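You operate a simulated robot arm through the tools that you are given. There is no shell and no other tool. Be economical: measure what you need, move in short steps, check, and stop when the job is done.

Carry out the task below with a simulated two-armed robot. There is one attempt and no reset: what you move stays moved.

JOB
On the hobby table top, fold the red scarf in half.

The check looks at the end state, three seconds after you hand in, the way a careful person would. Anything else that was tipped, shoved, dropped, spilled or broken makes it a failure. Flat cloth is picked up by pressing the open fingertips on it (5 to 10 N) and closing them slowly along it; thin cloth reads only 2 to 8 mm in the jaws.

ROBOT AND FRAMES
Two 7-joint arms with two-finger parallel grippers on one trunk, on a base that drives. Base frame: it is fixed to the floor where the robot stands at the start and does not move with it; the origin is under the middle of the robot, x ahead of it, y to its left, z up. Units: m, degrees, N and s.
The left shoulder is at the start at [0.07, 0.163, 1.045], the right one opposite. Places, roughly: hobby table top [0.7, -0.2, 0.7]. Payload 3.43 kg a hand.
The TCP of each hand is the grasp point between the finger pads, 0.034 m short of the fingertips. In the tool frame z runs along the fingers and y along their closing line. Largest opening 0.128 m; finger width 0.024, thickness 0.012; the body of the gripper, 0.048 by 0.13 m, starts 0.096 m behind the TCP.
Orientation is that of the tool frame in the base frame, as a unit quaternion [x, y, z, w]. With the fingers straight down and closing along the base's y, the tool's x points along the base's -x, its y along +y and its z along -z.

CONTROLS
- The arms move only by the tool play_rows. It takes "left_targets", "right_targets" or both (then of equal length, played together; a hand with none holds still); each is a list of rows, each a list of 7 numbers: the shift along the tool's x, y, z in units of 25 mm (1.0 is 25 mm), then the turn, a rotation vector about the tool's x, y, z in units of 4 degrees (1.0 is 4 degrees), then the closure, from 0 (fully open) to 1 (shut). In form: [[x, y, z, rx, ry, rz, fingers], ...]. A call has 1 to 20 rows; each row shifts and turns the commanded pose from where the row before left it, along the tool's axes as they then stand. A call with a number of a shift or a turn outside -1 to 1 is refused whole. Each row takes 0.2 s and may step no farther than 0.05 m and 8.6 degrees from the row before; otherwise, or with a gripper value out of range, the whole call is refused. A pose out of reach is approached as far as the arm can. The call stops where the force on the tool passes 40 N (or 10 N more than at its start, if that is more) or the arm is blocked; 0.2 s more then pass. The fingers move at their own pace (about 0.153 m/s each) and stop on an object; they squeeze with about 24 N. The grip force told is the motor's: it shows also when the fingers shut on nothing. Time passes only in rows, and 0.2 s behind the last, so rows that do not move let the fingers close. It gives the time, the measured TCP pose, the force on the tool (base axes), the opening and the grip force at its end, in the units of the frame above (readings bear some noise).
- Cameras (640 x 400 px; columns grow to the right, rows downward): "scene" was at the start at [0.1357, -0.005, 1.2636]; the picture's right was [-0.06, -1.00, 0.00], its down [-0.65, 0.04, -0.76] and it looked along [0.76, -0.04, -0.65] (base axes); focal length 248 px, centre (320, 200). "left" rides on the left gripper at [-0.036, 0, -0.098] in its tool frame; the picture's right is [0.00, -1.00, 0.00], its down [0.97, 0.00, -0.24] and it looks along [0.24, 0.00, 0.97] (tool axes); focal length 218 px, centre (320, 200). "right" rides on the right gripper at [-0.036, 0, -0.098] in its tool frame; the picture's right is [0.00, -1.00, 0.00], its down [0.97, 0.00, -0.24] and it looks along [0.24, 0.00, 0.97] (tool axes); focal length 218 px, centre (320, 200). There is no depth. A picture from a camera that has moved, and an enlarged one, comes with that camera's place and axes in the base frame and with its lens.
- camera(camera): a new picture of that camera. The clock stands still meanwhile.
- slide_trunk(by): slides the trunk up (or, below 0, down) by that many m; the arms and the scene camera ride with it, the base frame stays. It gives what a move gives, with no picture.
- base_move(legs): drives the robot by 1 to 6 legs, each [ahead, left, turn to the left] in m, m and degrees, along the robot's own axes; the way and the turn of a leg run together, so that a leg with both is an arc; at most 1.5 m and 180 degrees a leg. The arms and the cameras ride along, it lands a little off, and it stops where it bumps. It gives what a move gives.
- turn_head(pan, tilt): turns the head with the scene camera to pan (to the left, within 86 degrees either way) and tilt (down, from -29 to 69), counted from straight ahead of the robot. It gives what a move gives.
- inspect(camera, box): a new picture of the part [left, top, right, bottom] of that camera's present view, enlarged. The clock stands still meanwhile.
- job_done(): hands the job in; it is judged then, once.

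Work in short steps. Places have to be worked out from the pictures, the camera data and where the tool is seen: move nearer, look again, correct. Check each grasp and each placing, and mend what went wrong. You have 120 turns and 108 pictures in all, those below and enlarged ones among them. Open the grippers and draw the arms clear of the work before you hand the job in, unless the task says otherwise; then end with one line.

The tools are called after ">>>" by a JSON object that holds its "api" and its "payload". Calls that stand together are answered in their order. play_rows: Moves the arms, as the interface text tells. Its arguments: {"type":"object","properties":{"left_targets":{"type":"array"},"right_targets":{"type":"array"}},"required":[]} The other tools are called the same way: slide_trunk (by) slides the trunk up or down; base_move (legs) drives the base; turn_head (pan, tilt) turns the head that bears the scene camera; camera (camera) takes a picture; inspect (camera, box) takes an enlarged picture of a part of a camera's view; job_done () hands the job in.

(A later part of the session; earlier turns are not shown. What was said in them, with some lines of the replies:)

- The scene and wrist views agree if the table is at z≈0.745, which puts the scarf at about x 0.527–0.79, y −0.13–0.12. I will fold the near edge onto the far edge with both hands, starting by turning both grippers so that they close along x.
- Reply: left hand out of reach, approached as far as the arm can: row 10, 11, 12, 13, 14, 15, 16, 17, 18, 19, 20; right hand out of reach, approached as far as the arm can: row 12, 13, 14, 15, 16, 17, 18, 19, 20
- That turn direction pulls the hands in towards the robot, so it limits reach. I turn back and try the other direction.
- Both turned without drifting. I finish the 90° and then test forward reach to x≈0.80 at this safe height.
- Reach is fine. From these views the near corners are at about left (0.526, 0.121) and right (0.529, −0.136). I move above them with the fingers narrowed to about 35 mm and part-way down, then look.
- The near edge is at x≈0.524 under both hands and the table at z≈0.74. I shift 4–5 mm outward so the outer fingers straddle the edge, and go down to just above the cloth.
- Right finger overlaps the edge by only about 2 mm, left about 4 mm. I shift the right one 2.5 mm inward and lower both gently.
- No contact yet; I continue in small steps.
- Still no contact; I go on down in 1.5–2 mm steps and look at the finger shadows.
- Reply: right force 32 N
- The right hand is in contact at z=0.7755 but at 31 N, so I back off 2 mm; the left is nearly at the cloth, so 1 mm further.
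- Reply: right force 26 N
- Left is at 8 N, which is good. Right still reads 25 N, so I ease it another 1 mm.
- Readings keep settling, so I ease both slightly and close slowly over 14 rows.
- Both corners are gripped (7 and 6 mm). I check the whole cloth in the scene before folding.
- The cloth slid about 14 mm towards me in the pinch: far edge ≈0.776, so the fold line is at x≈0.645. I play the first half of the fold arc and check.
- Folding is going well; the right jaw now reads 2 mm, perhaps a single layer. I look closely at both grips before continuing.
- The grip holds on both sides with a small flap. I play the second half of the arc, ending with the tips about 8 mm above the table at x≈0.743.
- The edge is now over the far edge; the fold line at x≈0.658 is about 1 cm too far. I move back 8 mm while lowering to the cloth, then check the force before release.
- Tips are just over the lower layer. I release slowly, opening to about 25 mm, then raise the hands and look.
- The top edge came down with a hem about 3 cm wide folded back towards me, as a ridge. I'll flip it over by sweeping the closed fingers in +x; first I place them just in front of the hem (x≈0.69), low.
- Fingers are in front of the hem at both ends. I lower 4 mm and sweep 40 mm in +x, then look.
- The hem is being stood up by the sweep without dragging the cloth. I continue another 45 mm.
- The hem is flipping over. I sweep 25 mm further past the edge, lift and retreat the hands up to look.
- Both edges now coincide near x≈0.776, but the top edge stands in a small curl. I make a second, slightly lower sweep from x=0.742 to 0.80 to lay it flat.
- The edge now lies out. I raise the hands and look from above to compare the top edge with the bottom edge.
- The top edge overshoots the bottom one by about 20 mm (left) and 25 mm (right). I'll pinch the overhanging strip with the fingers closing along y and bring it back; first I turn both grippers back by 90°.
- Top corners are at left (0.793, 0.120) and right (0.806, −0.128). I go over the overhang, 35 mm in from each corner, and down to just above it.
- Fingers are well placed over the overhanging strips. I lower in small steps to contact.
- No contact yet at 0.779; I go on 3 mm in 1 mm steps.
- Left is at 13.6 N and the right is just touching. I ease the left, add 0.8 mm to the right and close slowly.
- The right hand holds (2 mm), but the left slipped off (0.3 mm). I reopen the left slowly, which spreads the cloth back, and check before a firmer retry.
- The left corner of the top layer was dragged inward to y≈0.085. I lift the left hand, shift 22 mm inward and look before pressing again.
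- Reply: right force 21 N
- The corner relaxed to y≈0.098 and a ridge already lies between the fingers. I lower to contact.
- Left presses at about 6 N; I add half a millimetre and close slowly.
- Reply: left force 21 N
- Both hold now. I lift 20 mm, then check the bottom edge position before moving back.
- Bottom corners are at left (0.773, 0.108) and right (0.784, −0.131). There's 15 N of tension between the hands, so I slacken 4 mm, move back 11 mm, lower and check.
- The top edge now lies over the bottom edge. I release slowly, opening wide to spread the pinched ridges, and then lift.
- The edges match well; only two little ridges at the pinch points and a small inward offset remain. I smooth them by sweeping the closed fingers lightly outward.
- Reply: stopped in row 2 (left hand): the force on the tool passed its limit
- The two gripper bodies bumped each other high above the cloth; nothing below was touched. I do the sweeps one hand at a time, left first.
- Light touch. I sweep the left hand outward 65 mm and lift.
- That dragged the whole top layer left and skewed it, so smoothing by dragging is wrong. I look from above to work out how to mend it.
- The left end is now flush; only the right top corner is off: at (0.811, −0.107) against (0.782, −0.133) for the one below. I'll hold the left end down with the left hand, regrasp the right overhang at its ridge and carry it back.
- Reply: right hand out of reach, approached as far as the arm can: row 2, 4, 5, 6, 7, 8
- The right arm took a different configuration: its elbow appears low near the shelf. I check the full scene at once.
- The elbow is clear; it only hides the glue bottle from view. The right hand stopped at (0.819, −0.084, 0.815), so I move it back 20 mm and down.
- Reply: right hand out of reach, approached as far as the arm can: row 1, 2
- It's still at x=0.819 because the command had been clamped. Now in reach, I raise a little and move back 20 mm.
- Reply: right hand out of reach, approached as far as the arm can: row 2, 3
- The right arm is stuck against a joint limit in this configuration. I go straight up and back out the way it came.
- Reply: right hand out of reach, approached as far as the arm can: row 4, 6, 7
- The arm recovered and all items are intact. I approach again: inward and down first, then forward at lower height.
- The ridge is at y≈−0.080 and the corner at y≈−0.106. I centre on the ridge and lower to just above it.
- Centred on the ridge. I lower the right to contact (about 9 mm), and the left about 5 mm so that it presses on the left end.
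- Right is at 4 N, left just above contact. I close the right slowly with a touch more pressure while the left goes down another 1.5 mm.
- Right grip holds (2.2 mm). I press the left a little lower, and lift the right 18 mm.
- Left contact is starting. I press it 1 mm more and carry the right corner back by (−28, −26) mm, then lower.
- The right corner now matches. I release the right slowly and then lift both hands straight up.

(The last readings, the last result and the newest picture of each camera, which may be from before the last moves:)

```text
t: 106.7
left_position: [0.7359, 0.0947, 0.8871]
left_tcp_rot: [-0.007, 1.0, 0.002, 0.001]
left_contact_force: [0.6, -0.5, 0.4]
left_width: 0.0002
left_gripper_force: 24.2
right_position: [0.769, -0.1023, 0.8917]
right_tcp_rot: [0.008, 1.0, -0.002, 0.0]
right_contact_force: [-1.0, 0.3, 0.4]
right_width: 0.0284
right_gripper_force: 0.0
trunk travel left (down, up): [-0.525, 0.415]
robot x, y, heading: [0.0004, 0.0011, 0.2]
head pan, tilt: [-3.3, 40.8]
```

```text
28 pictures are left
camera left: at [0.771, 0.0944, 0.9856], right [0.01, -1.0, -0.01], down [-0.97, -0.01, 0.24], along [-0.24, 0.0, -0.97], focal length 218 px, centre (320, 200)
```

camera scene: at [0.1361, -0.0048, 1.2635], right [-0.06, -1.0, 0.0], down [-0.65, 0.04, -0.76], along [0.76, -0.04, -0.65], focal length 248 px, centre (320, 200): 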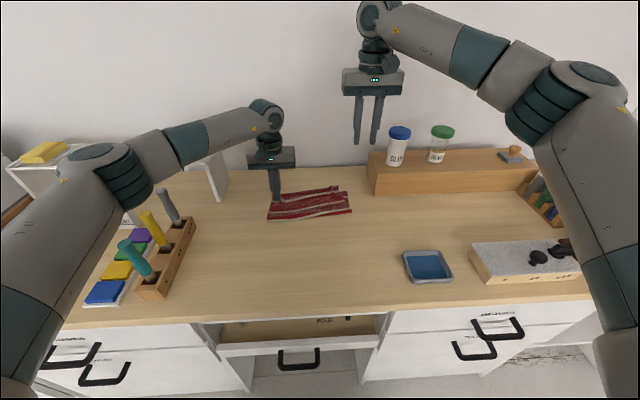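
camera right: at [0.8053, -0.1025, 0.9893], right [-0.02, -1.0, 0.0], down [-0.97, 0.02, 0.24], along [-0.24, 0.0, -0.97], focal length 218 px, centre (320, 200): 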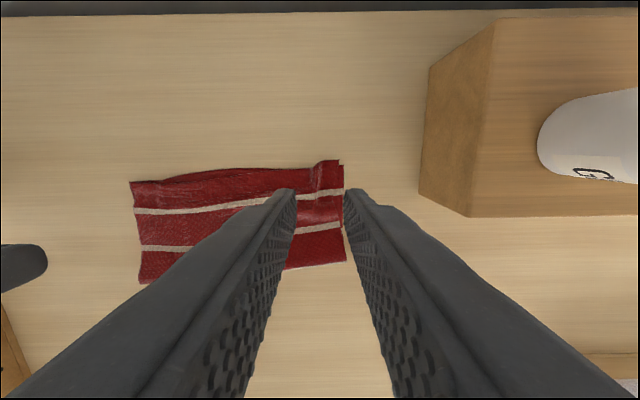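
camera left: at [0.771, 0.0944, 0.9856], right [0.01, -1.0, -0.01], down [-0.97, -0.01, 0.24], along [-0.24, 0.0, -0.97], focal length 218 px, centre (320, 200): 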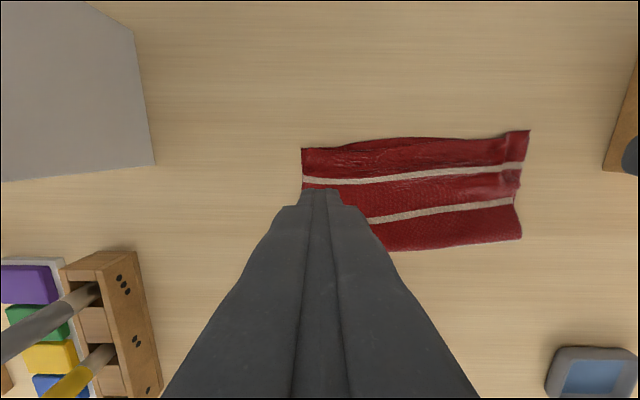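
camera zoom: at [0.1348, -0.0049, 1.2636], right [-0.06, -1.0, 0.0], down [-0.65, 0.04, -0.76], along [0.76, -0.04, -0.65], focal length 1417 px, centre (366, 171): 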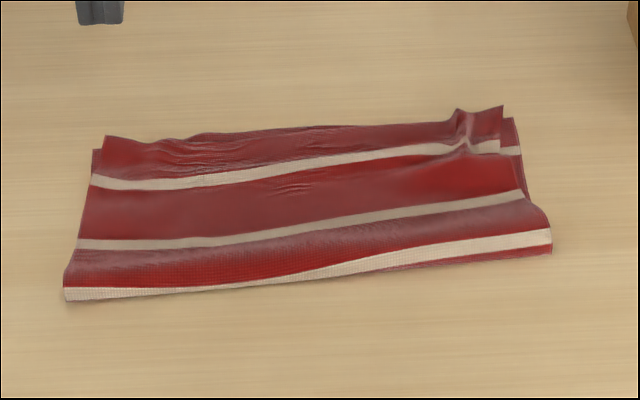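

The halves coincide well. Only one small ridge remains near the right corner; I press it down vertically, without dragging.

>>> {"api": "play_rows", "payload": {"left_targets": [[0, 1, -1, 0, 0, 0, 1], [0, 1, -1, 0, 0, 0, 1], [0, 1, 0, 0, 0, 0, 1], [0, 1, 0, 0, 0, 0, 1], [0, 0, 0, 0, 0, 0, 1], [0, 0, 0, 0, 0, 0, 1], [0, 0, 0, 0, 0, 0, 1], [0, 0, 0, 0, 0, 0, 1], [0, 0, 0, 0, 0, 0, 1], [0, 0, 0, 0, 0, 0, 1]], "right_targets": [[0.1, 0.5, 0, 0, 0, 0, 1], [0, 0, 0, 0, 0, 0, 1], [0, 0, 1, 0, 0, 0, 1], [0, 0, 1, 0, 0, 0, 1], [0, 0, 1, 0, 0, 0, 1], [0, 0, 1, 0, 0, 0, 1], [0, 0, 0.3, 0, 0, 0, 1], [0, 0, 0.2, 0, 0, 0, 1], [0, 0, 0.08, 0, 0, 0, 1], [0, 0, 0, 0, 0, 0, 1]]}}

>>> {"api": "play_rows", "payload": {"right_targets": [[0, 0, 0.04, 0, 0, 0, 1], [0, 0, 0, 0, 0, 0, 1], [0, 0, -0.5, 0, 0, 0, 1], [0, 0, -1, 0, 0, 0, 1], [0, 0, -1, 0, 0, 0, 1], [0, 0, -1, 0, 0, 0, 1], [0, 0, -1, 0, 0, 0, 1], [0, 0, -1, 0, 0, 0, 1], [0, -1, -1, 0, 0, 0, 1], [0, -1, 0, 0, 0, 0, 0.5], [0, 0, 0, 0, 0, 0, 0.5]]}}

>>> {"api": "inspect", "payload": {"camera": "scene", "box": [256, 170, 368, 240]}}

```text
t: 108.8
left_position: [0.7328, 0.1943, 0.937]
left_tcp_rot: [-0.006, 1.0, 0.003, -0.001]
left_contact_force: [-0.3, -0.4, 0.0]
left_width: 0.0
left_gripper_force: 23.2
right_position: [0.7663, -0.0892, 0.777]
right_tcp_rot: [0.008, 1.0, -0.003, 0.0]
right_contact_force: [-0.3, 0.1, 0.9]
right_width: 0.0001
right_gripper_force: 24.2
trunk travel left (down, up): [-0.525, 0.415]
robot x, y, heading: [0.0008, 0.0029, 0.1]
head pan, tilt: [-3.3, 40.8]
```

```text
t: 111.2
left_position: [0.7329, 0.1925, 0.9359]
left_tcp_rot: [-0.006, 1.0, 0.003, 0.0]
left_contact_force: [0.1, 0.2, -0.1]
left_width: 0.0
left_gripper_force: 23.6
right_position: [0.7674, -0.1363, 0.9378]
right_tcp_rot: [0.008, 1.0, -0.003, 0.0]
right_contact_force: [-0.1, 0.4, -0.2]
right_width: 0.0638
right_gripper_force: 0.1
trunk travel left (down, up): [-0.525, 0.415]
robot x, y, heading: [0.002, 0.0023, -0.2]
head pan, tilt: [-3.3, 40.8]
```

```text
5.71 times, centred on (312, 205) of scene
camera zoom: at [0.1356, -0.0044, 1.2636], right [-0.06, -1.0, 0.0], down [-0.65, 0.04, -0.76], along [0.76, -0.04, -0.65], focal length 1417 px, centre (366, 171)
```

zoom: 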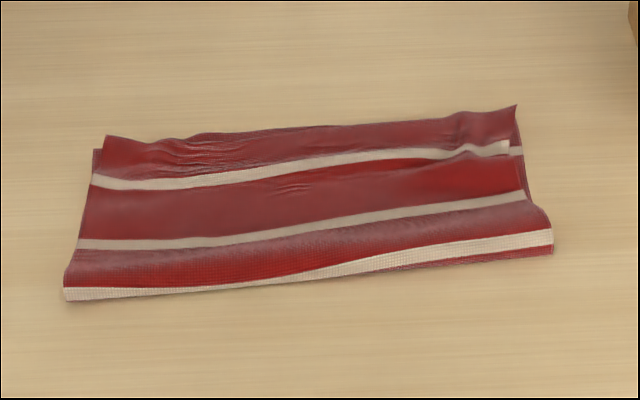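

The ridge is flat and the halves coincide. I open both grippers, draw the arms up and clear, and take a last look.

>>> {"api": "play_rows", "payload": {"left_targets": [[0, 0, -1, 0, 0, 0, 0.5], [0, 1, -1, 0, 0, 0, 0], [1, 1, 0, 0, 0, 0, 0], [1, 1, 0, 0, 0, 0, 0], [1, 1, 0, 0, 0, 0, 0], [1, 1, 0, 0, 0, 0, 0], [0, 0, 0, 0, 0, 0, 0]], "right_targets": [[0, 0, -1, 0, 0, 0, 0.3], [0.5, -1, -0.5, 0, 0, 0, 0], [1, -1, 0, 0, 0, 0, 0], [1, -1, 0, 0, 0, 0, 0], [1, -1, 0, 0, 0, 0, 0], [1, -0.5, 0, 0, 0, 0, 0], [0, 0, 0, 0, 0, 0, 0]]}}

>>> {"api": "camera", "payload": {"camera": "scene"}}

```text
t: 112.8
left_position: [0.6361, 0.316, 0.9922]
left_tcp_rot: [-0.006, 1.0, 0.002, 0.0]
left_contact_force: [-0.9, -1.1, -0.2]
left_width: 0.1278
left_gripper_force: 0.0
right_position: [0.6545, -0.2478, 0.9726]
right_tcp_rot: [0.008, 1.0, -0.002, 0.0]
right_contact_force: [0.3, 0.6, 0.4]
right_width: 0.1282
right_gripper_force: 0.0
trunk travel left (down, up): [-0.525, 0.415]
robot x, y, heading: [-0.0016, -0.0006, 0.2]
head pan, tilt: [-3.3, 40.8]
```

```text
26 pictures are left
camera scene: at [0.1368, -0.0055, 1.2634], right [-0.06, -1.0, 0.0], down [-0.65, 0.04, -0.76], along [0.76, -0.04, -0.65], focal length 248 px, centre (320, 200)
```

scene: 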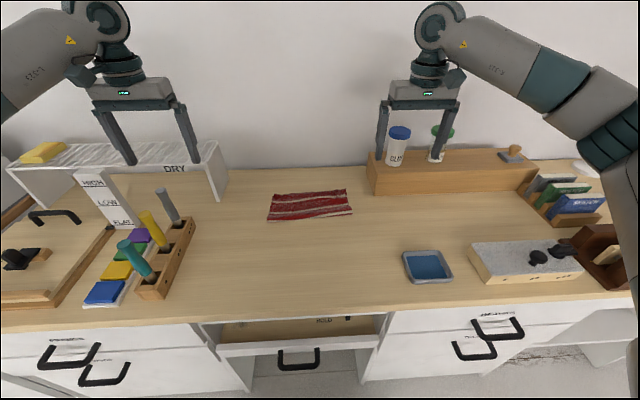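

The scarf is folded in half, everything else in view stands where it was, and the arms are clear with open grippers. I hand in.

>>> {"api": "job_done", "payload": {}}

```text
The job is handed in.
```

The red scarf is folded in half on the hobby table, with the top and bottom edges lined up to within about a centimetre, and nothing else visible in the last picture was moved.
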